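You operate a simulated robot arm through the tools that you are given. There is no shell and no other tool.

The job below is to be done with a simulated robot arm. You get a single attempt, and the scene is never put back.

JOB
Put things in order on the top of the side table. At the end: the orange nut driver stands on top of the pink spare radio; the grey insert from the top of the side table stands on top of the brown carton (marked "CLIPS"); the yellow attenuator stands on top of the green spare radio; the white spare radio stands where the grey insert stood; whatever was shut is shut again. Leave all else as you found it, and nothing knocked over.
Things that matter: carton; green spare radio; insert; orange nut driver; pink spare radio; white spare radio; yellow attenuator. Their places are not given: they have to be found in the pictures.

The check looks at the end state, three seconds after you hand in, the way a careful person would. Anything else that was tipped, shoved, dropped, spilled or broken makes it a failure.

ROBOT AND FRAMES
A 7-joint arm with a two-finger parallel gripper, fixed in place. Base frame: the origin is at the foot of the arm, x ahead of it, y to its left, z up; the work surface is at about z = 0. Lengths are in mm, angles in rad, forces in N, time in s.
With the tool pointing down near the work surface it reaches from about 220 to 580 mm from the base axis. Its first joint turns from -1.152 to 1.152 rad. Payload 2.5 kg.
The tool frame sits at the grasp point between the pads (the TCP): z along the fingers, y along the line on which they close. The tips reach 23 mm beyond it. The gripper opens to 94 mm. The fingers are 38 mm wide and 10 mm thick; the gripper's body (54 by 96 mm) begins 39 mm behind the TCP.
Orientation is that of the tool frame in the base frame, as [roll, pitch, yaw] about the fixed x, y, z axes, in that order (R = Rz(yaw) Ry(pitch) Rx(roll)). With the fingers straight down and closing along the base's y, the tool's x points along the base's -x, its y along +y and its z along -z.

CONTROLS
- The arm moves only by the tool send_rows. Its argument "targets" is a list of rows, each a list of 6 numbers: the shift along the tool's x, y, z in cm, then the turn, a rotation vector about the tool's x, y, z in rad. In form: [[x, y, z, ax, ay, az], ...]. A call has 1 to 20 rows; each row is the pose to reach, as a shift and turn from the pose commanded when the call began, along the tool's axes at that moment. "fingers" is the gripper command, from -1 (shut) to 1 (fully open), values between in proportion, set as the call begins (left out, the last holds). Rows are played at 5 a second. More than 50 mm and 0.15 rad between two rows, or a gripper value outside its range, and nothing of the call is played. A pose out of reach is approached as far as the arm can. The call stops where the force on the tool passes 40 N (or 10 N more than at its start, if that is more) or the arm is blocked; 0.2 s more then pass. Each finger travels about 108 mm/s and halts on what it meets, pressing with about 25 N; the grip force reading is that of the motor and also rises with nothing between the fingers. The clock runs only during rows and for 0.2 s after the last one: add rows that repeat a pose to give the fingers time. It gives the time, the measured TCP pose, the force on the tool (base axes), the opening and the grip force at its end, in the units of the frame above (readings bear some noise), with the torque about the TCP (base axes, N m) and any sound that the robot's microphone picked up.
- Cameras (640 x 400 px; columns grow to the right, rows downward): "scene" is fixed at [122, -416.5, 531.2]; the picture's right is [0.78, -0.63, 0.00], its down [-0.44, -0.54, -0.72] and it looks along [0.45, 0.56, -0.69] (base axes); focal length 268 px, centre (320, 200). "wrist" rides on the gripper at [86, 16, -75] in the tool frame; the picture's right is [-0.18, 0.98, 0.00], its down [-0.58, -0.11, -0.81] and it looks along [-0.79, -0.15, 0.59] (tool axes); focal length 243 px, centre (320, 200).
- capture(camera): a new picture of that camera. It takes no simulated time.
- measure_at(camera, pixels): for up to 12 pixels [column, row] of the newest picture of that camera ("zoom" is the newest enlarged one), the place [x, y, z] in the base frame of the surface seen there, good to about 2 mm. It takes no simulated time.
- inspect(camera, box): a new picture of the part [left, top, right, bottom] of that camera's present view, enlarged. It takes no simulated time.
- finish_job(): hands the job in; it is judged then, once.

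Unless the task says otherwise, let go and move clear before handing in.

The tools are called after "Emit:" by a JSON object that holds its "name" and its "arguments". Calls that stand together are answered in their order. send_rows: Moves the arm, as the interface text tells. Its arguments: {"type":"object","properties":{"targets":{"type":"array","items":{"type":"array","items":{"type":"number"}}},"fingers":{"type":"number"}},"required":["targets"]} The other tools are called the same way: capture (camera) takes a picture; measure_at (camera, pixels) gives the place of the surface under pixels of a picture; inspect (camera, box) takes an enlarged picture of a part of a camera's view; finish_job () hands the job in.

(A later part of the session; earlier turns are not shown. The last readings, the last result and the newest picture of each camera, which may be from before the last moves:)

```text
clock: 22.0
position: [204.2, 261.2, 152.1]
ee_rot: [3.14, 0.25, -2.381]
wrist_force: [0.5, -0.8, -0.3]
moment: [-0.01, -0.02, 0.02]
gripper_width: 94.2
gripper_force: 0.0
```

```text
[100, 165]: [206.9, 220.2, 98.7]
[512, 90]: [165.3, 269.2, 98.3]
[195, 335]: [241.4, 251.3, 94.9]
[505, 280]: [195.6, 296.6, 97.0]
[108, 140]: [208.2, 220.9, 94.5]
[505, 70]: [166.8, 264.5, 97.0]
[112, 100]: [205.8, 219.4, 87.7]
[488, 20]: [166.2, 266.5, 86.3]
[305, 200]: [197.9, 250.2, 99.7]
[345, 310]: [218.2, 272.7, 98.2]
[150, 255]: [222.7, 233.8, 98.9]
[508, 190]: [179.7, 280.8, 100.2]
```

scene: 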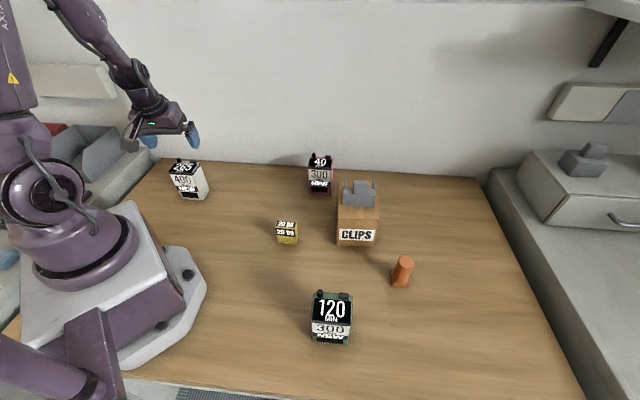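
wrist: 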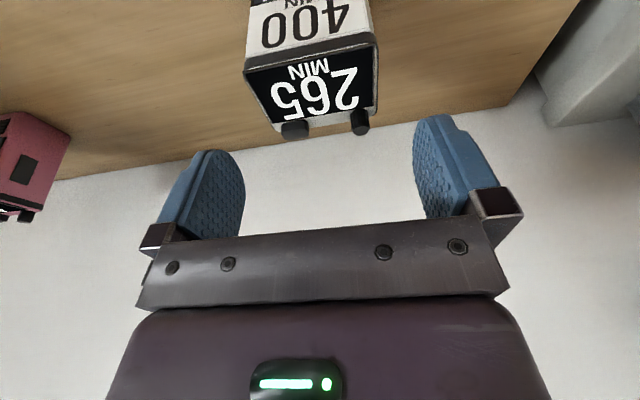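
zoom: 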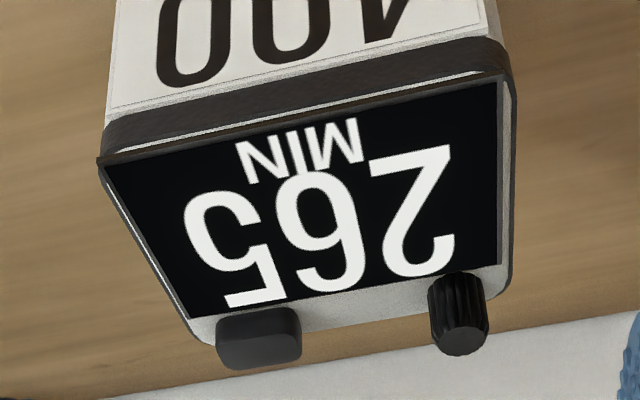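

The measured centre (202.5,259) is within about 3 mm of the tool axis. I'll go straight down to z 80 and then close on the radio's sides.

Emit:
{"name": "send_rows", "arguments": {"targets": [[0.5, 0, 1.7, 0, 0, 0], [1.0, 0, 3.4, 0, 0, 0], [1.45, 0, 5.0, 0, 0, 0], [1.75, 0, 6.1, 0, 0, 0], [1.97, 0, 6.93, 0, 0, 0], [1.97, 0, 6.93, 0, 0, 0]]}}

Emit:
{"name": "capture", "arguments": {"camera": "wrist"}}

Emit:
{"name": "inspect", "arguments": {"camera": "scene", "box": [100, 100, 240, 220]}}

```text
clock: 23.4
position: [204.7, 258.0, 80.2]
ee_rot: [3.141, 0.248, -2.379]
wrist_force: [0.1, 0.1, 0.4]
moment: [-0.01, 0.0, -0.03]
gripper_width: 94.0
gripper_force: 0.1
```

```text
taken
```

wrist: 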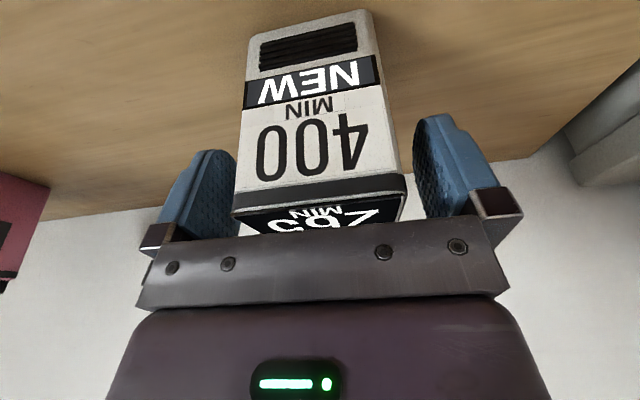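

```text
3.33 times, centred on (170, 160) of scene
```

zoom: 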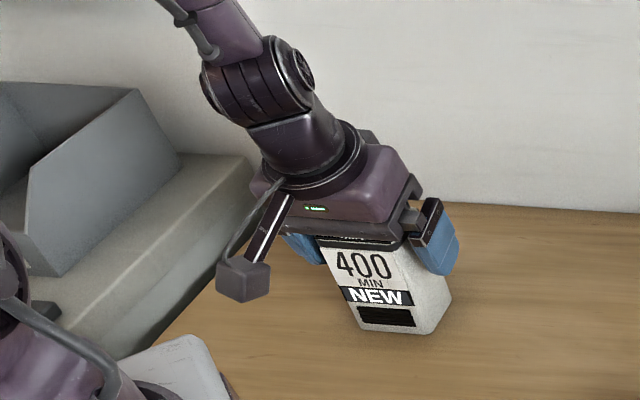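

The radio sits between the pads with clearance all round. I'll narrow the fingers first, then close fully.

Emit:
{"name": "send_rows", "arguments": {"targets": [[0, 0, 0, 0, 0, 0], [0, 0, 0, 0, 0, 0]], "fingers": 0.42}}

Emit:
{"name": "send_rows", "arguments": {"targets": [[0, 0, 0, 0, 0, 0], [0, 0, 0, 0, 0, 0], [0, 0, 0, 0, 0, 0], [0, 0, 0, 0, 0, 0]], "fingers": -1}}

Emit:
{"name": "capture", "arguments": {"camera": "wrist"}}

Emit:
{"name": "inspect", "arguments": {"camera": "scene", "box": [100, 100, 240, 220]}}

```text
clock: 24.0
position: [204.9, 258.3, 79.6]
ee_rot: [-3.14, 0.248, -2.382]
wrist_force: [-0.1, 0.8, -1.0]
moment: [0.03, 0.02, 0.03]
gripper_width: 67.0
gripper_force: 0.4
```

```text
clock: 25.0
position: [204.5, 259.2, 80.1]
ee_rot: [3.141, 0.25, -2.379]
wrist_force: [0.6, 1.1, 0.8]
moment: [0.0, 0.03, -0.01]
gripper_width: 65.7
gripper_force: 25.1
```

```text
taken
```

wrist: 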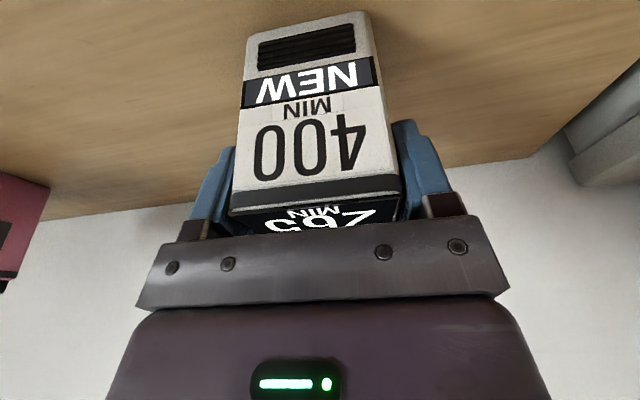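

```text
3.33 times, centred on (170, 160) of scene
```

zoom: 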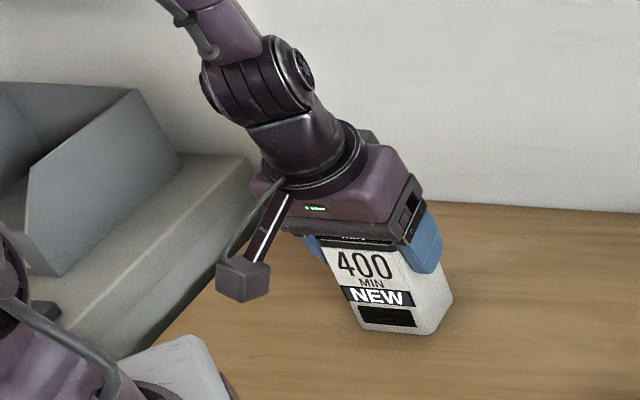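

The radio is gripped at 65.7 mm with 25 N. I'll lift straight up 150 mm.

Emit:
{"name": "send_rows", "arguments": {"targets": [[-0.25, 0, -0.97, 0, 0, 0], [-0.74, 0, -2.9, 0, 0, 0], [-1.48, 0, -5.81, 0, 0, 0], [-2.23, 0, -8.72, 0, 0, 0], [-2.97, 0, -11.6, 0, 0, 0], [-3.71, 0, -14.53, 0, 0, 0], [-3.71, 0, -14.53, 0, 0, 0]]}}

Emit:
{"name": "capture", "arguments": {"camera": "wrist"}}

Emit:
{"name": "capture", "arguments": {"camera": "scene"}}

```text
clock: 26.6
position: [203.5, 258.8, 229.9]
ee_rot: [-3.141, 0.25, -2.383]
wrist_force: [0.1, 0.2, -3.3]
moment: [0.04, -0.02, 0.03]
gripper_width: 66.3
gripper_force: 24.8
```

```text
taken
```

wrist: 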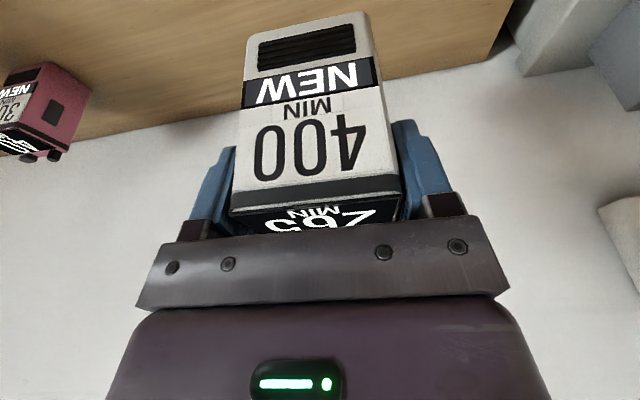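

```text
taken
```

scene: 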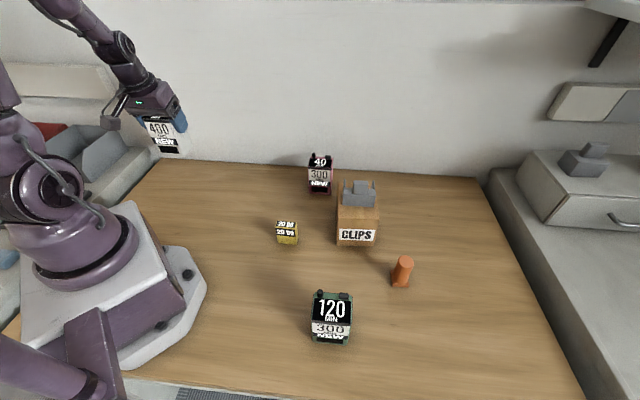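

The radio is held firmly with no slip; the weight reads about 3.3 N. I'll carry it around in an arc at a height that clears everything, to above the insert's old place.

Emit:
{"name": "send_rows", "arguments": {"targets": [[1.11, -3.82, -0.28, 0.025, 0, 0.097], [2.21, -7.64, -0.56, 0.049, 0, 0.194], [3.32, -11.46, -0.84, 0.074, 0, 0.291], [4.42, -15.29, -1.13, 0.099, 0, 0.388], [5.53, -19.11, -1.41, 0.124, 0, 0.484], [6.63, -22.93, -1.69, 0.148, 0, 0.581], [7.74, -26.75, -1.97, 0.173, 0, 0.678], [9.93, -30.22, -2.53, 0.193, 0, 0.755], [12.12, -33.69, -3.09, 0.212, 0, 0.832], [14.31, -37.16, -3.65, 0.232, 0, 0.909], [16.5, -40.63, -4.21, 0.252, 0, 0.986], [18.69, -44.1, -4.77, 0.272, 0, 1.064], [20.88, -47.57, -5.33, 0.291, 0, 1.141], [23.07, -51.04, -5.89, 0.311, 0, 1.218], [25.26, -54.51, -6.45, 0.331, 0, 1.295], [27.45, -57.98, -7.01, 0.35, 0, 1.372], [29.64, -61.45, -7.57, 0.37, 0, 1.449], [31.83, -64.92, -8.13, 0.39, 0, 1.526], [31.83, -64.92, -8.13, 0.39, 0, 1.526]]}}

Emit:
{"name": "capture", "arguments": {"camera": "wrist"}}

Emit:
{"name": "capture", "arguments": {"camera": "scene"}}

```text
clock: 30.6
position: [413.9, -434.5, 234.8]
ee_rot: [3.141, 0.249, 2.326]
wrist_force: [0.0, -0.4, -3.2]
moment: [0.01, -0.01, 0.01]
gripper_width: 66.1
gripper_force: 25.0
```

```text
taken
```

wrist: 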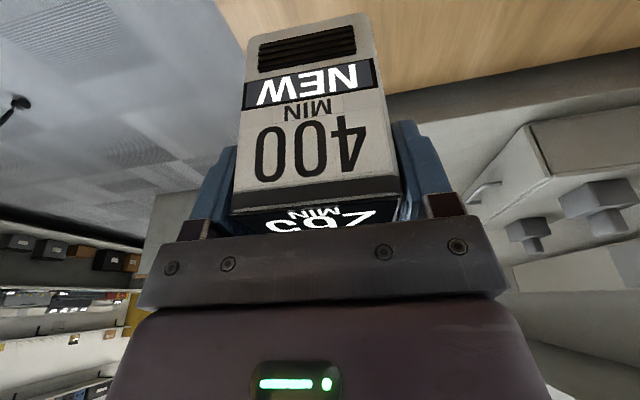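

```text
taken
```

scene: 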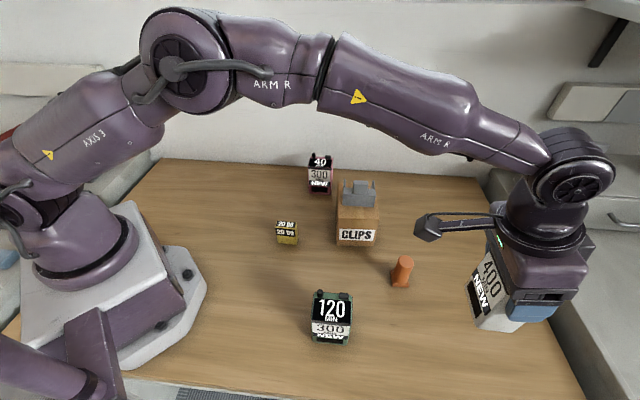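

The radio hangs above the insert's old spot at (413.9,-434.5). I'll go down to just above the table.

Emit:
{"name": "send_rows", "arguments": {"targets": [[0.7, -0.1, 2.9, 0, 0, 0], [1.4, -0.24, 5.8, 0, 0, 0], [2.14, -0.24, 8.75, 0, 0, 0], [2.85, -0.24, 11.6, 0, 0, 0], [3.3, -0.24, 13.4, 0, 0, 0], [3.57, -0.24, 14.55, 0, 0, 0], [3.57, -0.24, 14.55, 0, 0, 0]]}}

Emit:
{"name": "capture", "arguments": {"camera": "wrist"}}

Emit:
{"name": "inspect", "arguments": {"camera": "scene", "box": [380, 220, 560, 390]}}

```text
clock: 32.2
position: [412.6, -439.6, 80.7]
ee_rot: [-3.14, 0.252, 2.327]
wrist_force: [-0.1, 0.2, -2.7]
moment: [-0.04, -0.01, -0.04]
gripper_width: 66.0
gripper_force: 25.3
```

```text
taken
```

wrist: 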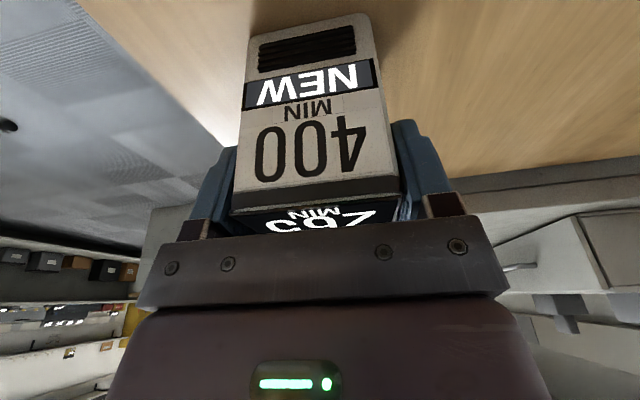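

```text
2.35 times, centred on (470, 305) of scene
```

zoom: 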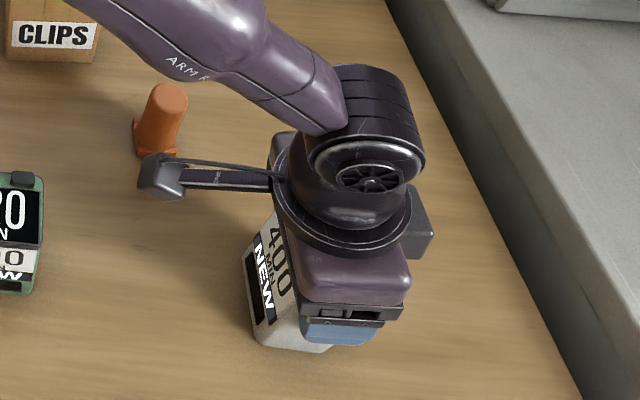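

The force still shows the free weight at z 80.7, so the radio isn't touching yet. I'll lower in very small steps.

Emit:
{"name": "send_rows", "arguments": {"targets": [[0.012, 0, 0.048, 0, 0, 0], [0.025, 0, 0.097, 0, 0, 0], [0.025, 0, 0.097, 0, 0, 0]]}}

```text
clock: 33.0
position: [411.7, -439.9, 79.5]
ee_rot: [-3.141, 0.251, 2.327]
wrist_force: [-0.8, -0.5, 0.7]
moment: [0.16, -0.03, 0.05]
gripper_width: 65.9
gripper_force: 25.0
```

The force rose from -2.7 to +0.7, so contact has started. I'll go another 0.5 mm to seat it.

Emit:
{"name": "send_rows", "arguments": {"targets": [[0.006, 0, 0.024, 0, 0, 0], [0.012, 0, 0.048, 0, 0, 0], [0.012, 0, 0.048, 0, 0, 0]]}}

```text
clock: 33.8
position: [412.3, -439.4, 80.9]
ee_rot: [-3.141, 0.251, 2.327]
wrist_force: [-5.2, 2.9, 10.4]
moment: [0.59, 0.37, 0.12]
gripper_width: 65.7
gripper_force: 24.6
```

Contact is 10 N and slightly on one corner, a tiny tilt that will settle. I'll ease off 0.5 mm and open.

Emit:
{"name": "send_rows", "arguments": {"targets": [[-0.012, 0, -0.048, 0, 0, 0], [-0.012, 0, -0.048, 0, 0, 0]]}}

Emit:
{"name": "send_rows", "arguments": {"targets": [[0, 0, 0, 0, 0, 0], [0, 0, 0, 0, 0, 0], [0, 0, 0, 0, 0, 0], [0, 0, 0, 0, 0, 0]], "fingers": 0.85}}

Emit:
{"name": "capture", "arguments": {"camera": "wrist"}}

Emit:
{"name": "inspect", "arguments": {"camera": "scene", "box": [380, 220, 560, 390]}}

```text
clock: 34.4
position: [412.1, -440.5, 80.1]
ee_rot: [-3.14, 0.251, 2.326]
wrist_force: [-2.3, 2.1, 11.7]
moment: [0.46, 0.5, 0.04]
gripper_width: 65.9
gripper_force: 25.4
```

```text
clock: 35.4
position: [410.5, -439.2, 78.7]
ee_rot: [3.141, 0.251, 2.327]
wrist_force: [-0.2, 1.0, 0.5]
moment: [-0.02, 0.01, 0.02]
gripper_width: 86.9
gripper_force: 0.1
```

```text
taken
```

wrist: 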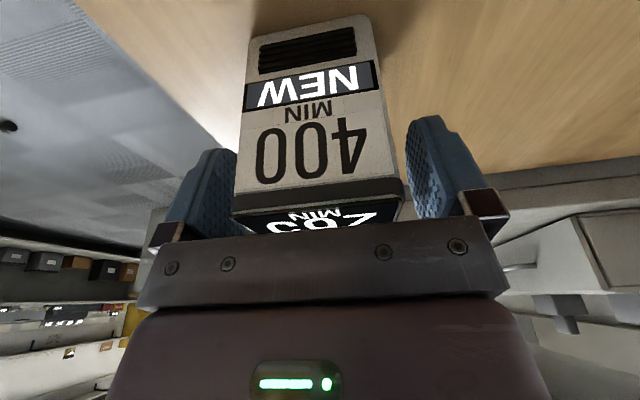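

```text
2.35 times, centred on (470, 305) of scene
```

zoom: 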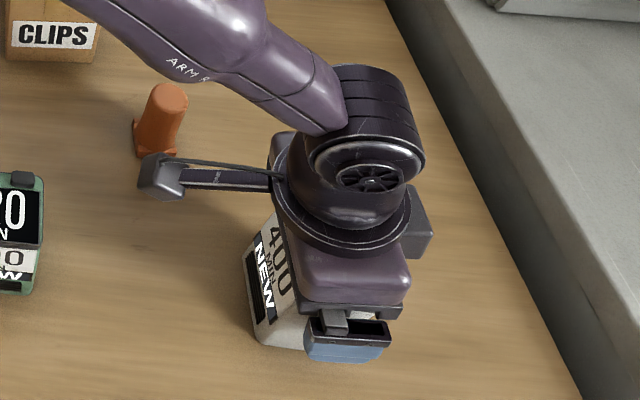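

The radio is released and stands upright between the open fingers. I'll rise straight up and look at it.

Emit:
{"name": "send_rows", "arguments": {"targets": [[-0.25, 0, -0.97, 0, 0, 0], [-0.74, 0, -2.9, 0, 0, 0], [-1.49, 0, -5.81, 0, 0, 0], [-2.24, 0, -8.72, 0, 0, 0], [-3.0, 0, -11.6, 0, 0, 0], [-3.98, 0, -15.5, 0, 0, 0], [-3.98, 0, -15.5, 0, 0, 0]]}}

Emit:
{"name": "capture", "arguments": {"camera": "wrist"}}

Emit:
{"name": "capture", "arguments": {"camera": "scene"}}

```text
clock: 37.0
position: [410.7, -441.2, 238.4]
ee_rot: [3.14, 0.25, 2.324]
wrist_force: [-0.3, 0.2, -0.3]
moment: [0.0, -0.02, 0.01]
gripper_width: 86.8
gripper_force: 0.1
```

```text
taken
```

wrist: 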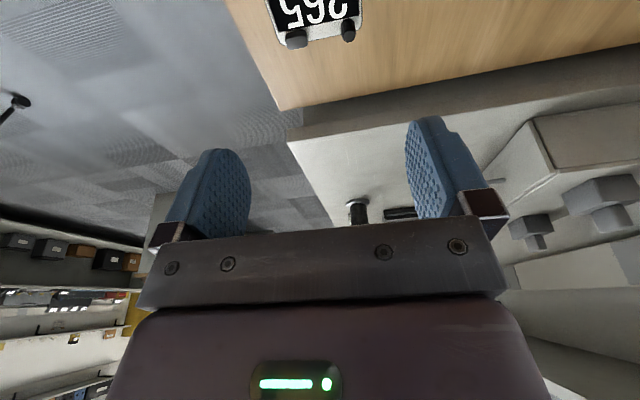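

```text
taken
```

scene: 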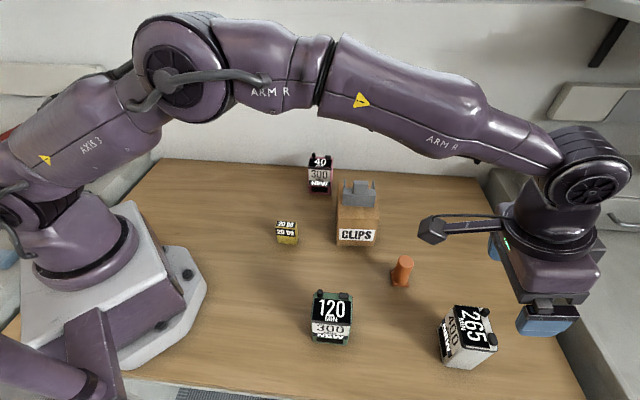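

The white radio stands at scene (468,335). I'll measure its final position.

Emit:
{"name": "inspect", "arguments": {"camera": "scene", "box": [425, 295, 510, 380]}}

Emit:
{"name": "measure_at", "arguments": {"camera": "scene", "pixels": [[470, 325], [455, 315], [450, 348], [475, 355], [462, 306], [465, 345]]}}

```text
4.71 times, centred on (468, 338) of scene
```

zoom: 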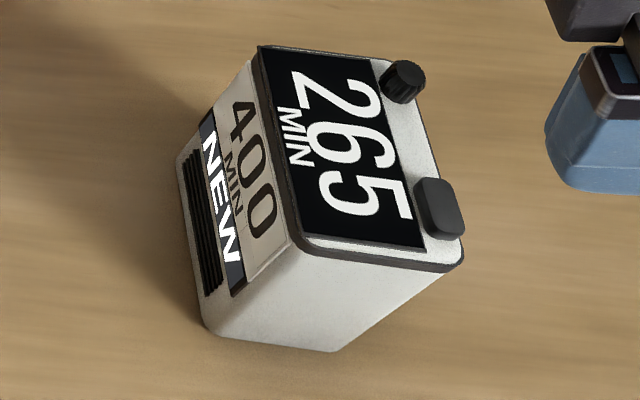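

```text
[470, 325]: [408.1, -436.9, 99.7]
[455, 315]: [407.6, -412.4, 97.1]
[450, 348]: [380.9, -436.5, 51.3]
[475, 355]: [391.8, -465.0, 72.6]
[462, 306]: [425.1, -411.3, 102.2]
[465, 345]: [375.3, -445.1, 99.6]
```

Emit:
{"name": "measure_at", "arguments": {"camera": "zoom", "pixels": [[260, 50], [390, 62], [300, 240], [455, 262], [340, 150], [183, 165], [212, 330], [335, 345]]}}

```text
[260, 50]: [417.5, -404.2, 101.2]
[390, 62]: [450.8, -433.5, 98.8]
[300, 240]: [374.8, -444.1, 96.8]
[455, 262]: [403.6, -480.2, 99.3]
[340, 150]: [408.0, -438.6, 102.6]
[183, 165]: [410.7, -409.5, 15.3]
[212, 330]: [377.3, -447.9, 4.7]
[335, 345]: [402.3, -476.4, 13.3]
```

The white radio is centred at about (411.7,-440.5), which matches the insert's old footprint. I'll go to hover over the attenuator, taking the tilt off on the way.

Emit:
{"name": "send_rows", "arguments": {"targets": [[3.36, 1.97, -0.86, 0, 0.025, 0], [6.73, 3.93, -1.72, 0, 0.05, 0], [10.09, 5.9, -2.58, 0, 0.075, 0], [13.46, 7.86, -3.44, 0, 0.1, 0], [16.82, 9.83, -4.3, 0, 0.125, 0], [20.18, 11.79, -5.15, 0, 0.15, 0], [23.55, 13.76, -6.01, 0, 0.175, 0], [26.91, 15.72, -6.87, 0, 0.2, 0], [30.28, 17.69, -7.73, 0, 0.225, 0], [33.64, 19.65, -8.59, 0, 0.25, 0], [34.4, 19.65, -5.7, 0, 0.25, 0], [35.1, 19.65, -2.9, 0, 0.25, 0], [35.83, 19.65, -0.02, 0, 0.25, 0], [35.83, 19.65, -0.02, 0, 0.25, 0]], "fingers": 0.28}}

Emit:
{"name": "capture", "arguments": {"camera": "wrist"}}

Emit:
{"name": "capture", "arguments": {"camera": "scene"}}

```text
clock: 40.0
position: [318.8, -51.4, 148.2]
ee_rot: [3.141, 0.0, 2.327]
wrist_force: [0.0, -0.4, -0.4]
moment: [-0.03, 0.02, 0.01]
gripper_width: 60.2
gripper_force: 0.1
```

```text
taken
```

wrist: 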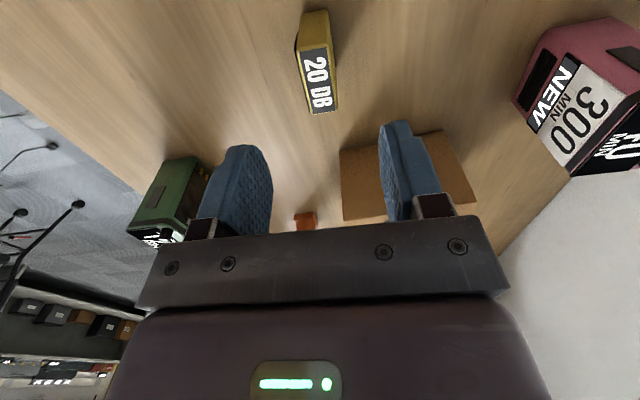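

```text
taken
```

scene: 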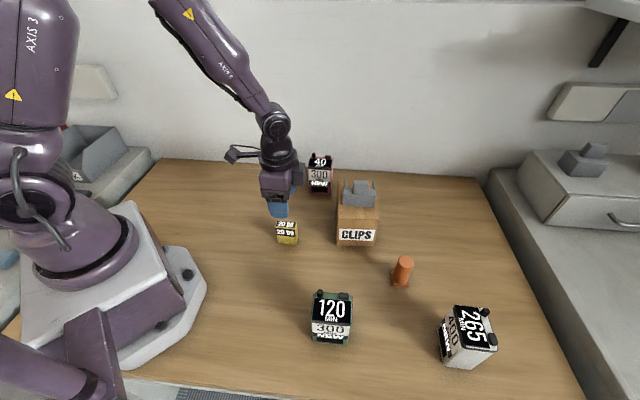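

The attenuator appears at (320,65) in the wrist picture, lined up with the fingers. I'll zoom in to refine its centre and yaw.

Emit:
{"name": "inspect", "arguments": {"camera": "wrist", "box": [270, 0, 370, 120]}}

```text
3.33 times, centred on (320, 60) of wrist
```

zoom: 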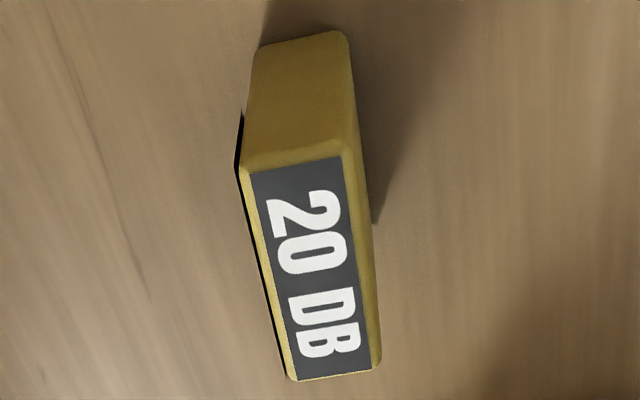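

Emit:
{"name": "measure_at", "arguments": {"camera": "zoom", "pixels": [[245, 172], [342, 155], [293, 375], [377, 365], [300, 165], [335, 373], [310, 270], [262, 55], [340, 40], [250, 120], [350, 130], [260, 250]]}}

```text
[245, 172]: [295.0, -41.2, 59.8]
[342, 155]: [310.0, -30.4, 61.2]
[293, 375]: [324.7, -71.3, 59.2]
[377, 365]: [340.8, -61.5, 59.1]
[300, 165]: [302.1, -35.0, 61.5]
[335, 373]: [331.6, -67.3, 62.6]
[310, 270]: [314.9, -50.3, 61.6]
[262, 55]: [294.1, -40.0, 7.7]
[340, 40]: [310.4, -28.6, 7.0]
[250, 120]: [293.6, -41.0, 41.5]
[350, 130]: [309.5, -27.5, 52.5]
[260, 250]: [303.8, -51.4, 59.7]
```

The attenuator centre is near (317.2,-52), with its width along -45.5°. I'll make that small correction and lower to z 42.

Emit:
{"name": "send_rows", "arguments": {"targets": [[0.04, -0.08, 2.5, 0, 0, -0.01], [0.07, -0.16, 5.0, 0, 0, -0.02], [0.07, -0.16, 7.5, 0, 0, -0.02], [0.07, -0.16, 9.4, 0, 0, -0.02], [0.07, -0.16, 10.62, 0, 0, -0.02], [0.07, -0.16, 10.62, 0, 0, -0.02]]}}

Emit:
{"name": "capture", "arguments": {"camera": "wrist"}}

```text
clock: 41.4
position: [315.0, -51.8, 43.3]
ee_rot: [-3.141, -0.001, 2.347]
wrist_force: [0.4, -0.2, -0.4]
moment: [0.0, 0.0, -0.02]
gripper_width: 60.4
gripper_force: 0.2
```

```text
taken
```

wrist: 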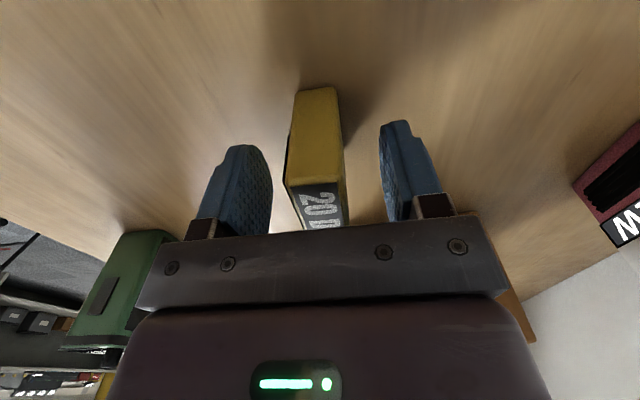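

The attenuator stands between the pads around (318,150). I'll close in two stages.

Emit:
{"name": "send_rows", "arguments": {"targets": [[0, 0, 0, 0, 0, 0], [0, 0, 0, 0, 0, 0]], "fingers": -0.45}}

Emit:
{"name": "send_rows", "arguments": {"targets": [[0, 0, 0, 0, 0, 0], [0, 0, 0, 0, 0, 0], [0, 0, 0, 0, 0, 0], [0, 0, 0, 0, 0, 0]], "fingers": -1}}

Emit:
{"name": "capture", "arguments": {"camera": "wrist"}}

Emit:
{"name": "inspect", "arguments": {"camera": "scene", "box": [230, 150, 340, 260]}}

```text
clock: 42.0
position: [315.0, -52.5, 42.9]
ee_rot: [-3.139, -0.002, 2.349]
wrist_force: [0.6, 0.1, -0.2]
moment: [-0.03, 0.01, 0.0]
gripper_width: 26.0
gripper_force: 0.0
```

```text
clock: 43.0
position: [316.1, -50.3, 43.7]
ee_rot: [-3.141, -0.002, 2.347]
wrist_force: [0.3, 0.5, 1.5]
moment: [0.03, 0.03, 0.0]
gripper_width: 21.5
gripper_force: 25.0
```

```text
taken
```

wrist: 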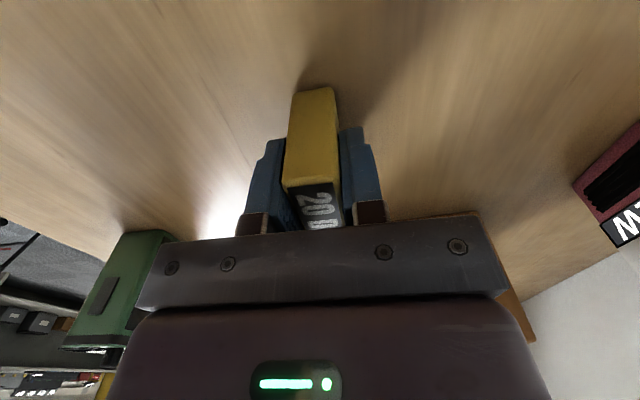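

```text
3.64 times, centred on (285, 205) of scene
```

zoom: 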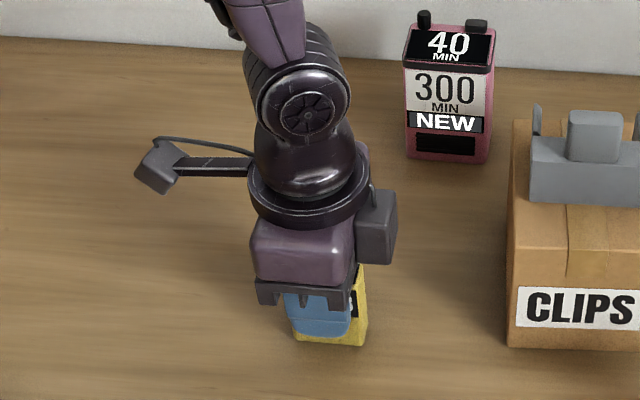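

The grip is 21.5 mm at 25 N. I'll lift, then carry the attenuator high to above the green radio.

Emit:
{"name": "send_rows", "arguments": {"targets": [[0, 0, -1.5, 0, 0, 0], [0, 0, -5.0, 0, 0, 0], [0, 0, -9.5, 0, 0, 0], [0, 0, -14.2, 0, 0, 0], [-2.04, -3.38, -14.5, 0, 0, -0.005], [-4.08, -6.75, -14.7, 0, 0, -0.01], [-6.12, -10.13, -14.7, 0, 0, -0.015], [-8.16, -13.5, -14.7, 0, 0, -0.02], [-10.2, -16.88, -14.7, 0, 0, -0.024], [-12.24, -20.25, -14.7, 0, 0, -0.026], [-12.24, -20.25, -14.7, 0, 0, -0.026]]}}

Emit:
{"name": "capture", "arguments": {"camera": "wrist"}}

Emit:
{"name": "capture", "arguments": {"camera": "scene"}}

```text
clock: 45.4
position: [254.0, -279.8, 191.2]
ee_rot: [3.141, 0.0, 2.374]
wrist_force: [-0.2, -0.6, -0.5]
moment: [-0.02, -0.02, 0.02]
gripper_width: 21.7
gripper_force: 25.2
```

```text
taken
```

wrist: 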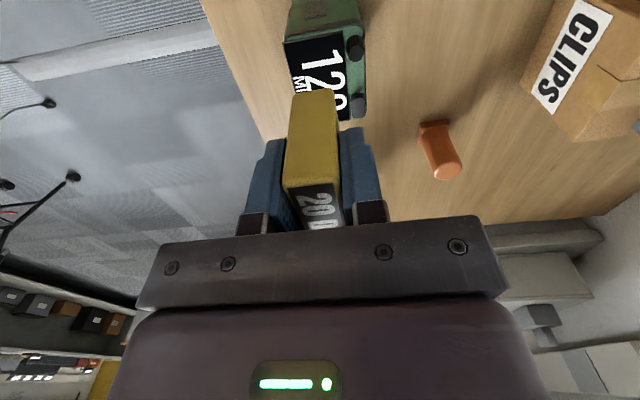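

```text
taken
```

scene: 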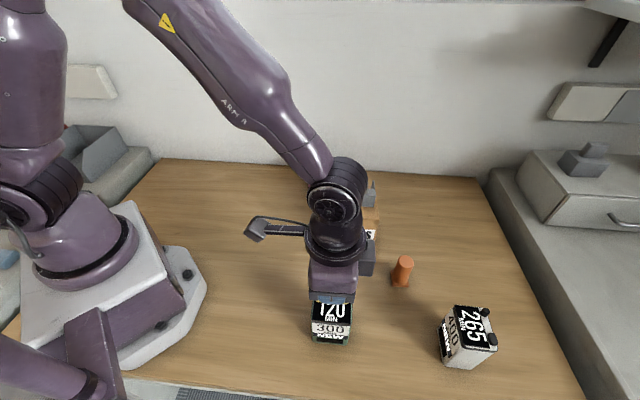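

The wrist view shows the green radio below the held attenuator, with its knobs at (355,48) and (357,103). I'll zoom in to refine the target.

Emit:
{"name": "inspect", "arguments": {"camera": "wrist", "box": [265, 0, 395, 130]}}

```text
3.08 times, centred on (330, 65) of wrist
```

zoom: 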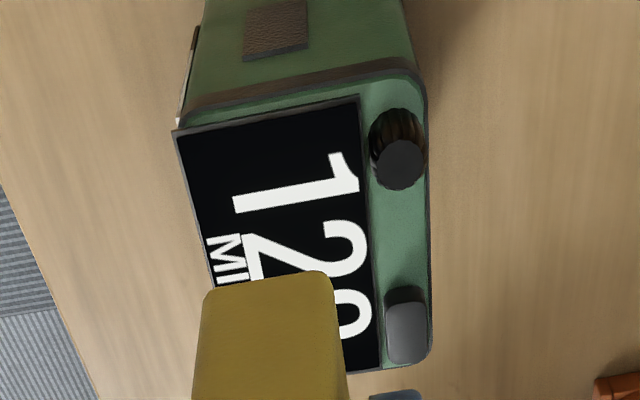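

Emit:
{"name": "measure_at", "arguments": {"camera": "zoom", "pixels": [[180, 132], [415, 90], [428, 355], [380, 365], [358, 100], [376, 130], [388, 320], [398, 160], [410, 335], [210, 285], [425, 210], [400, 250]]}}

```text
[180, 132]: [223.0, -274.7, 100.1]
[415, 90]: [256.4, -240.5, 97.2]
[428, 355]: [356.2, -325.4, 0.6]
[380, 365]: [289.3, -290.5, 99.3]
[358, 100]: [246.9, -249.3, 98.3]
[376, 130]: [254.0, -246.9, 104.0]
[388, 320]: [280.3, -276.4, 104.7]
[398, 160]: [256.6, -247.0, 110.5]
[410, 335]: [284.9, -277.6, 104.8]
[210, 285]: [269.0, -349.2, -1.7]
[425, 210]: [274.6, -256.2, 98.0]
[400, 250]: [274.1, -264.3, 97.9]
```

The target on the green radio's top is about (258,-281), in front of the knobs. I'll shift about 2 mm each way and lower to roughly 5 mm above its top.

Emit:
{"name": "send_rows", "arguments": {"targets": [[-0.12, 0.1, 0.5, 0, 0, 0], [-0.22, 0.21, 1.5, 0, 0, 0], [-0.22, 0.21, 2.8, 0, 0, 0], [-0.22, 0.21, 4.0, 0, 0, 0], [-0.22, 0.21, 4.0, 0, 0, 0]]}}

Emit:
{"name": "send_rows", "arguments": {"targets": [[0, 0, 0, 0, 0, 0]]}}

Emit:
{"name": "capture", "arguments": {"camera": "wrist"}}

Emit:
{"name": "inspect", "arguments": {"camera": "scene", "box": [270, 230, 400, 360]}}

Emit:
{"name": "inspect", "arguments": {"camera": "wrist", "box": [265, 20, 395, 150]}}

```text
clock: 46.6
position: [259.1, -281.9, 152.5]
ee_rot: [3.142, 0.0, 2.374]
wrist_force: [0.6, -0.6, -0.6]
moment: [0.02, -0.02, -0.03]
gripper_width: 21.8
gripper_force: 24.8
```

```text
clock: 47.0
position: [259.5, -281.2, 152.6]
ee_rot: [-3.14, -0.001, 2.374]
wrist_force: [0.4, 0.1, -0.9]
moment: [0.04, 0.01, -0.03]
gripper_width: 21.8
gripper_force: 24.9
```

```text
taken
```

wrist: 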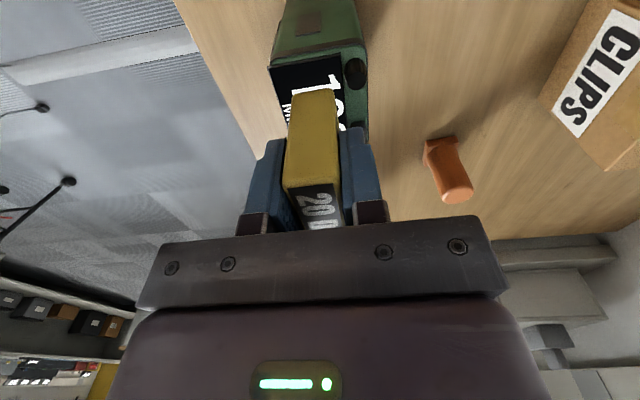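

```text
3.08 times, centred on (335, 295) of scene
```

zoom: 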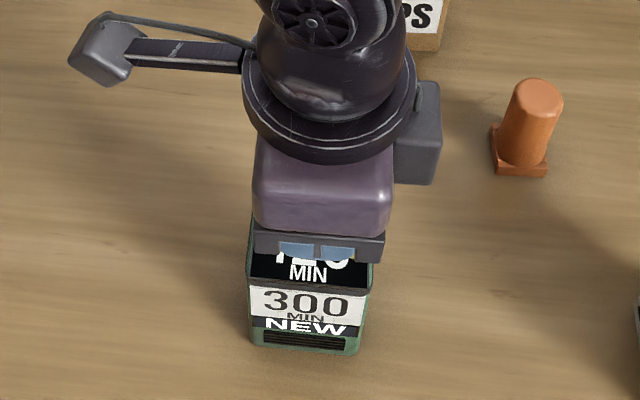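

```text
3.08 times, centred on (330, 85) of wrist
```

zoom: 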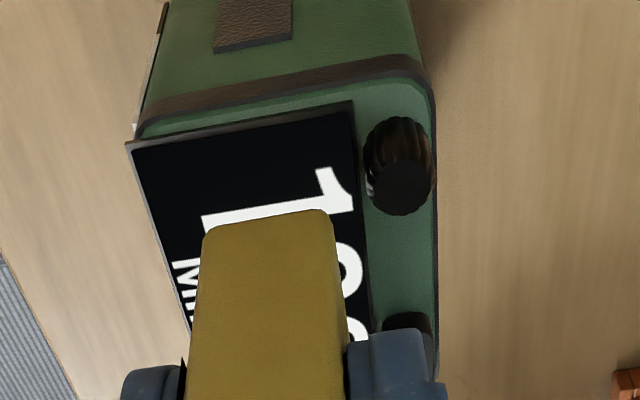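

The attenuator is well placed over the panel, clear of the knobs, with its bottom about 9 mm above the top. I'll lower 6 mm, then feel for contact.

Emit:
{"name": "send_rows", "arguments": {"targets": [[0.1, 0, 0.2, 0, 0, 0], [0.15, 0, 0.4, 0, 0, 0], [0.15, 0, 0.6, 0, 0, 0], [0.15, 0, 0.6, 0, 0, 0]]}}

Emit:
{"name": "send_rows", "arguments": {"targets": [[0, 0, 0.06, 0, 0, 0], [0, 0, 0.12, 0, 0, 0], [0, 0, 0.12, 0, 0, 0]]}}

```text
clock: 48.0
position: [258.8, -281.6, 146.2]
ee_rot: [-3.141, 0.0, 2.373]
wrist_force: [0.8, -0.3, -0.2]
moment: [0.0, -0.04, 0.0]
gripper_width: 21.9
gripper_force: 24.4
```

```text
clock: 48.8
position: [256.8, -281.2, 145.1]
ee_rot: [3.141, 0.002, 2.374]
wrist_force: [0.6, 0.7, -0.4]
moment: [-0.03, 0.01, 0.01]
gripper_width: 21.8
gripper_force: 24.7
```

No contact yet at z 145.1, where the force reads about zero. I'll continue in half-millimetre steps.

Emit:
{"name": "send_rows", "arguments": {"targets": [[0, 0, 0.05, 0, 0, 0], [0, 0, 0.1, 0, 0, 0], [0, 0, 0.1, 0, 0, 0]]}}

```text
clock: 49.6
position: [258.5, -281.7, 142.4]
ee_rot: [3.141, 0.001, 2.374]
wrist_force: [-3.9, 5.3, 17.1]
moment: [0.24, 0.21, 0.06]
gripper_width: 21.6
gripper_force: 25.4
```

Contact at 17 N. I'll ease off 0.8 mm, then open gently.

Emit:
{"name": "send_rows", "arguments": {"targets": [[0, 0, -0.08, 0, 0, 0], [0, 0, -0.08, 0, 0, 0]]}}

Emit:
{"name": "send_rows", "arguments": {"targets": [[0, 0, 0, 0, 0, 0], [0, 0, 0, 0, 0, 0], [0, 0, 0, 0, 0, 0]], "fingers": -0.15}}

Emit:
{"name": "capture", "arguments": {"camera": "wrist"}}

Emit:
{"name": "inspect", "arguments": {"camera": "scene", "box": [270, 230, 400, 360]}}

```text
clock: 50.2
position: [258.9, -281.4, 143.7]
ee_rot: [-3.138, -0.001, 2.373]
wrist_force: [1.0, -0.9, 2.2]
moment: [-0.08, -0.05, 0.02]
gripper_width: 21.8
gripper_force: 25.1
```

```text
clock: 51.0
position: [259.2, -281.6, 143.8]
ee_rot: [-3.141, 0.001, 2.373]
wrist_force: [-0.3, -0.5, 0.3]
moment: [0.02, -0.01, -0.01]
gripper_width: 40.2
gripper_force: 0.0
```

```text
taken
```

wrist: 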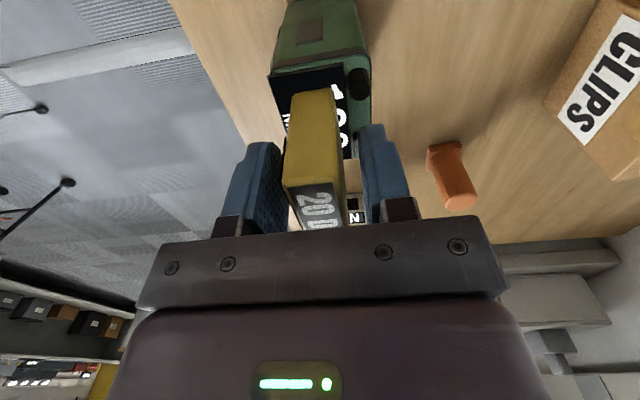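

```text
3.08 times, centred on (335, 295) of scene
```

zoom: 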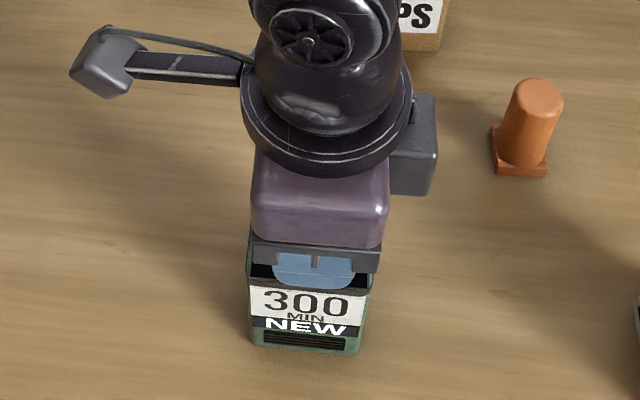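

The attenuator is released. I'll rise straight up and check it.

Emit:
{"name": "send_rows", "arguments": {"targets": [[0, 0, -1.0, 0, 0, 0], [0, 0, -3.0, 0, 0, 0], [0, 0, -6.0, 0, 0, 0], [0, 0, -9.5, 0, 0, 0], [0, 0, -13.0, 0, 0, 0], [0, 0, -13.0, 0, 0, 0]]}}

Emit:
{"name": "capture", "arguments": {"camera": "scene"}}

Emit:
{"name": "inspect", "arguments": {"camera": "scene", "box": [280, 240, 400, 360]}}

Emit:
{"name": "capture", "arguments": {"camera": "wrist"}}

```text
clock: 52.4
position: [260.7, -279.8, 274.1]
ee_rot: [3.141, 0.001, 2.373]
wrist_force: [0.1, -0.4, 0.4]
moment: [-0.02, 0.01, -0.01]
gripper_width: 40.1
gripper_force: 0.0
```

```text
taken
```

scene: 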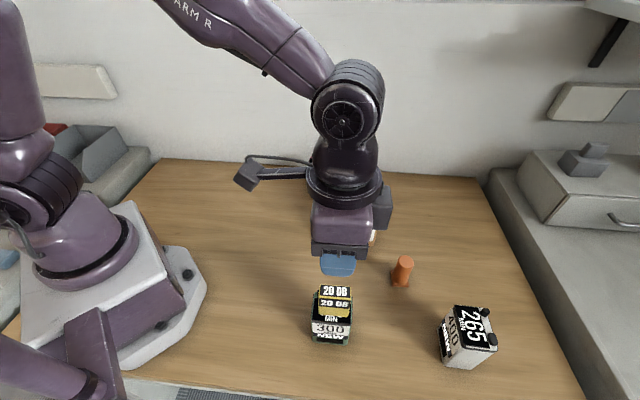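

```text
3.33 times, centred on (340, 300) of scene
```

zoom: 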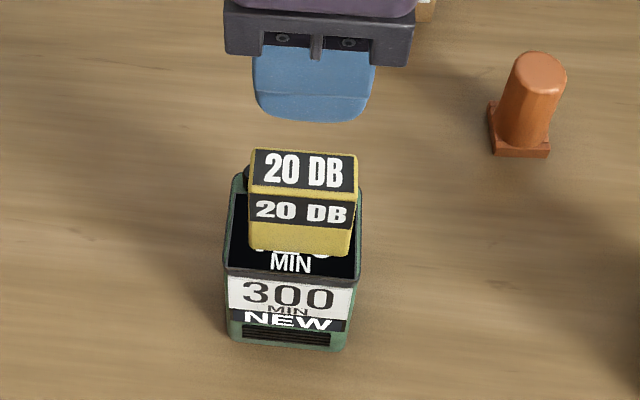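

```text
taken
```

wrist: 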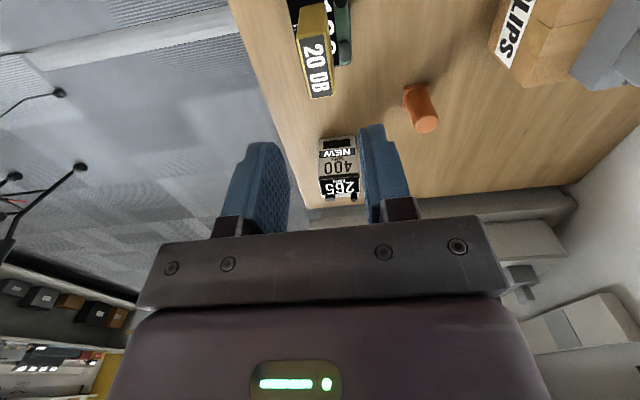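

The attenuator stands upright on the green radio. I'll move over to hover above the orange nut driver.

Emit:
{"name": "send_rows", "arguments": {"targets": [[-2.8, 2.37, 0, 0, 0, 0], [-5.6, 4.75, 0, 0, 0, 0], [-8.4, 7.12, 0.5, 0, 0, 0], [-11.2, 9.5, 2.0, 0, 0, 0], [-13.95, 11.87, 4.5, 0, 0, 0], [-13.95, 11.87, 8.5, 0, 0, 0], [-13.95, 11.87, 12.4, 0, 0, 0], [-13.95, 11.87, 12.4, 0, 0, 0]], "fingers": 0.28}}

Emit:
{"name": "capture", "arguments": {"camera": "wrist"}}

Emit:
{"name": "inspect", "arguments": {"camera": "wrist", "box": [260, 0, 380, 130]}}

Emit:
{"name": "capture", "arguments": {"camera": "scene"}}

```text
clock: 54.2
position: [441.7, -294.7, 150.5]
ee_rot: [-3.142, 0.001, 2.373]
wrist_force: [-0.2, -0.2, 0.2]
moment: [0.0, 0.0, 0.03]
gripper_width: 60.1
gripper_force: 0.1
```

```text
taken
```

wrist: 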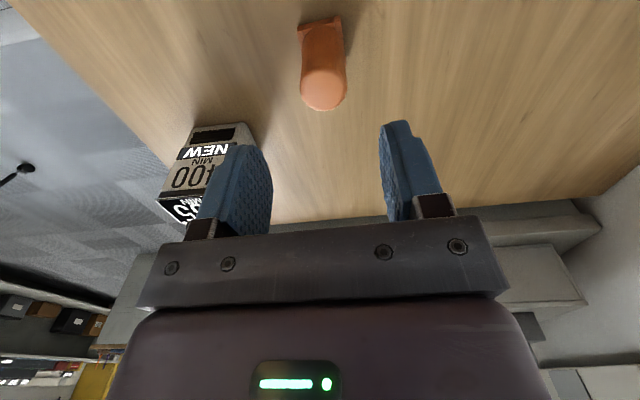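

```text
3.08 times, centred on (320, 65) of wrist
```

zoom: 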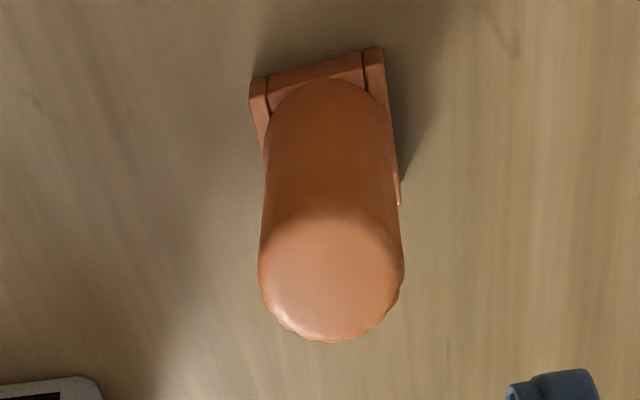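

```text
taken
```

scene: 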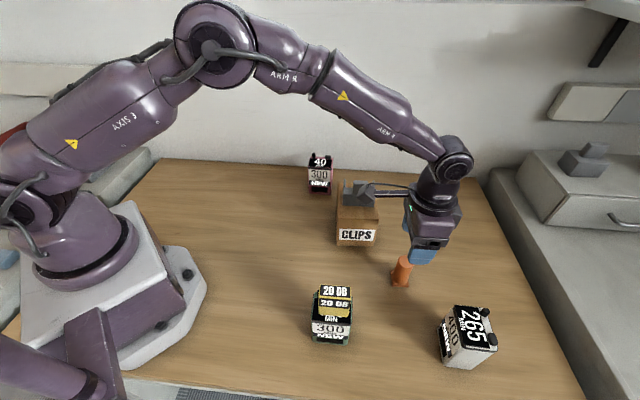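

The driver's top is seen at (323,88), and the two base edges are visible. I'll measure the top circle and the base corners.

Emit:
{"name": "measure_at", "arguments": {"camera": "zoom", "pixels": [[330, 270], [265, 270], [400, 270], [330, 335], [330, 215], [255, 85], [375, 52], [398, 200], [262, 135], [330, 120], [390, 315], [275, 315]]}}

```text
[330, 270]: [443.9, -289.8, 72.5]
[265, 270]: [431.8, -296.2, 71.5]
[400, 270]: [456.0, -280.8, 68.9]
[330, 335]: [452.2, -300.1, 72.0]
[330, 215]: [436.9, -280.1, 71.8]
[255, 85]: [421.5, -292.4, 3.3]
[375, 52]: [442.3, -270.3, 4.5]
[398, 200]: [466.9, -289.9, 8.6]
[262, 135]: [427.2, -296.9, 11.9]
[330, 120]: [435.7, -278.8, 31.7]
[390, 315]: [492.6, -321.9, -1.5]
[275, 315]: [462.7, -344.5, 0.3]
```

The driver centre is near (444,-290.5). I'll shift about 5 mm and lower to z 48 around the column, with the tips at 25, above the 13 mm base flange.

Emit:
{"name": "send_rows", "arguments": {"targets": [[0.07, 0.24, 1.0, 0, 0, 0], [0.13, 0.46, 3.0, 0, 0, 0], [0.13, 0.46, 5.5, 0, 0, 0], [0.13, 0.46, 8.0, 0, 0, 0], [0.13, 0.46, 9.5, 0, 0, 0], [0.13, 0.46, 10.25, 0, 0, 0], [0.13, 0.46, 10.25, 0, 0, 0]]}}

Emit:
{"name": "capture", "arguments": {"camera": "wrist"}}

Emit:
{"name": "inspect", "arguments": {"camera": "scene", "box": [350, 170, 480, 300]}}

```text
clock: 55.8
position: [443.2, -288.8, 48.1]
ee_rot: [3.141, 0.002, 2.372]
wrist_force: [0.2, 0.0, 0.4]
moment: [-0.01, 0.01, 0.02]
gripper_width: 60.0
gripper_force: 0.1
```

```text
taken
```

wrist: 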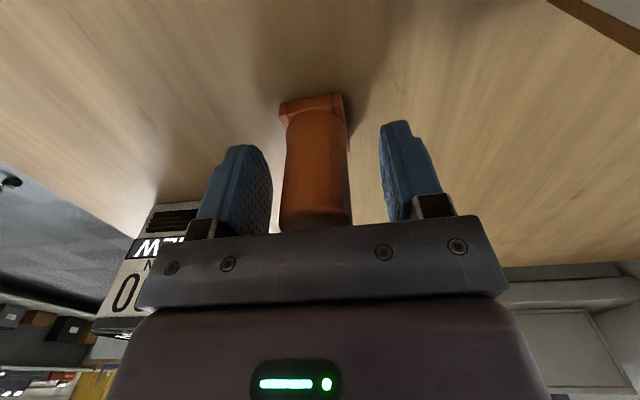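

```text
3.08 times, centred on (415, 235) of scene
```

zoom: 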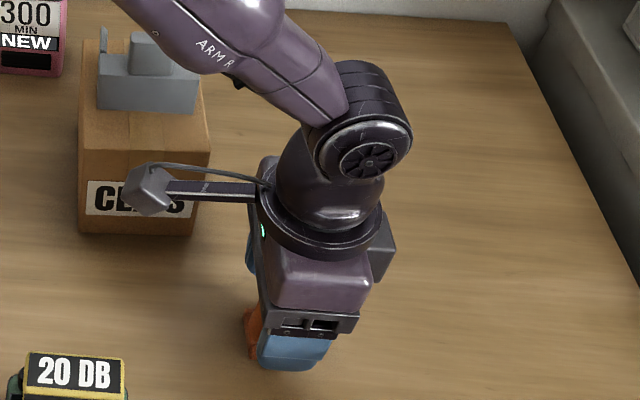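

The driver column is between the pads at (315,170). I'll close in two stages.

Emit:
{"name": "send_rows", "arguments": {"targets": [[0, 0, 0, 0, 0, 0], [0, 0, 0, 0, 0, 0]], "fingers": -0.25}}

Emit:
{"name": "send_rows", "arguments": {"targets": [[0, 0, 0, 0, 0, 0], [0, 0, 0, 0, 0, 0], [0, 0, 0, 0, 0, 0], [0, 0, 0, 0, 0, 0]], "fingers": -1}}

Emit:
{"name": "capture", "arguments": {"camera": "wrist"}}

```text
clock: 56.4
position: [444.3, -288.3, 49.2]
ee_rot: [3.141, 0.0, 2.373]
wrist_force: [-0.2, -1.0, -0.8]
moment: [-0.02, 0.0, -0.01]
gripper_width: 35.1
gripper_force: 0.1
```

```text
clock: 57.4
position: [444.0, -286.9, 49.3]
ee_rot: [-3.141, -0.001, 2.374]
wrist_force: [0.0, 1.3, 0.0]
moment: [0.04, -0.02, -0.01]
gripper_width: 30.9
gripper_force: 25.3
```

```text
taken
```

wrist: 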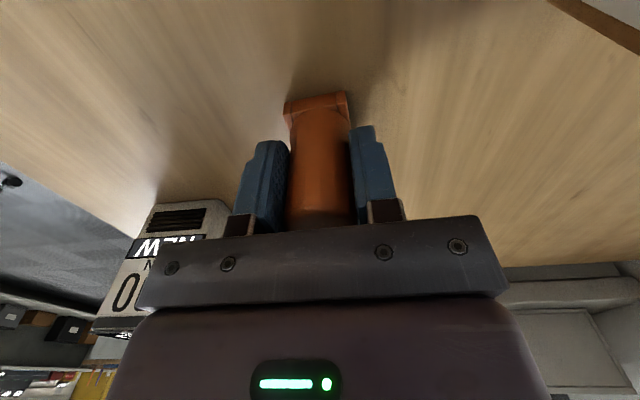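

The grip is 30.9 mm at 25 N. I'll lift straight up about 215 mm so that it passes well above the carton and the insert.

Emit:
{"name": "send_rows", "arguments": {"targets": [[0, 0, -1.0, 0, 0, 0], [0, 0, -3.5, 0, 0, 0], [0, 0, -7.5, 0, 0, 0], [0, 0, -12.0, 0, 0, 0], [0, 0, -16.5, 0, 0, 0], [0, 0, -21.5, 0, 0, 0], [0, 0, -21.5, 0, 0, 0]]}}

Emit:
{"name": "capture", "arguments": {"camera": "wrist"}}

Emit:
{"name": "capture", "arguments": {"camera": "scene"}}

```text
clock: 59.0
position: [444.1, -289.6, 261.9]
ee_rot: [-3.141, 0.0, 2.373]
wrist_force: [0.0, 0.1, -1.1]
moment: [0.02, -0.01, 0.02]
gripper_width: 31.0
gripper_force: 24.8
```

```text
taken
```

wrist: 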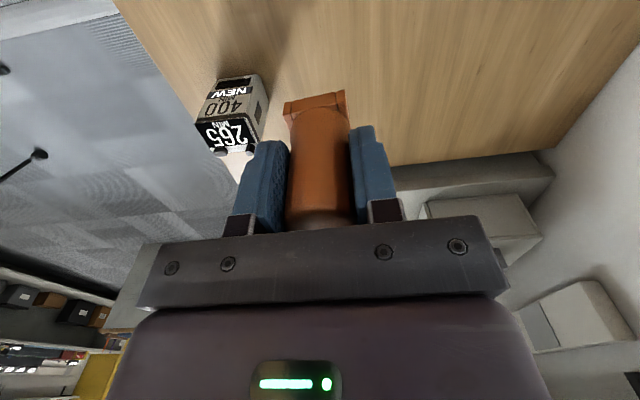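

```text
taken
```

scene: 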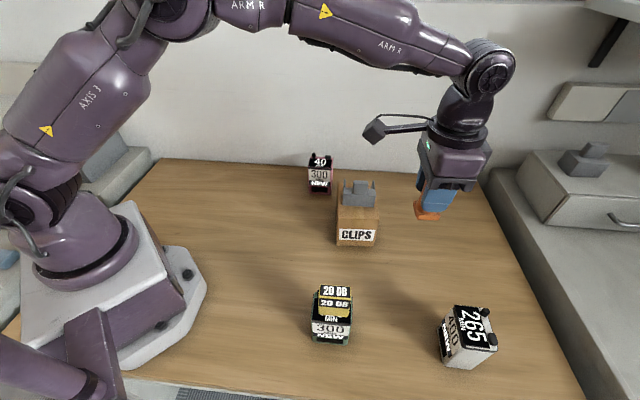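

The driver hangs upright in the grip. I'll measure its base relative to the tool so I know exactly where the footprint is.

Emit:
{"name": "inspect", "arguments": {"camera": "wrist", "box": [265, 70, 375, 170]}}

Emit:
{"name": "inspect", "arguments": {"camera": "scene", "box": [400, 170, 470, 235]}}

```text
4.00 times, centred on (320, 120) of wrist
```

zoom: 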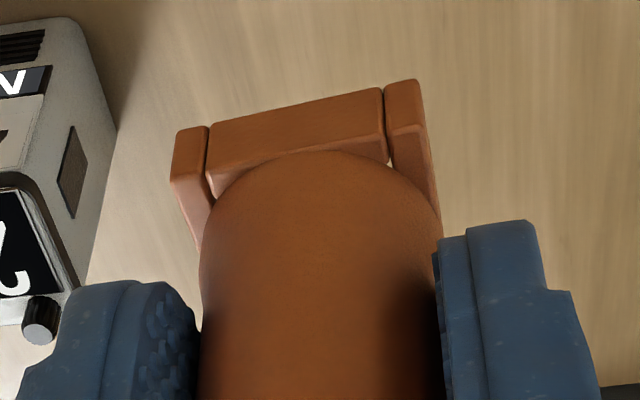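

```text
6.15 times, centred on (435, 202) of scene
```

zoom: 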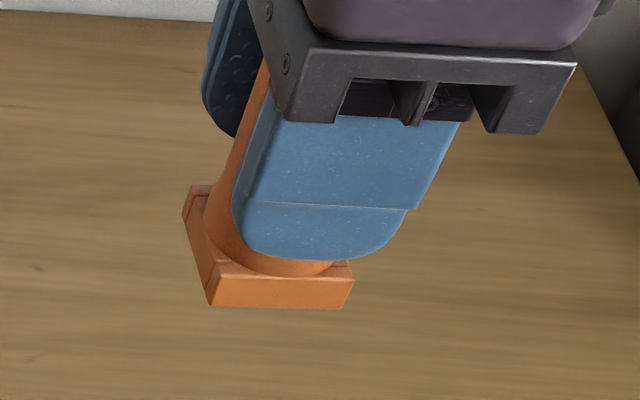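

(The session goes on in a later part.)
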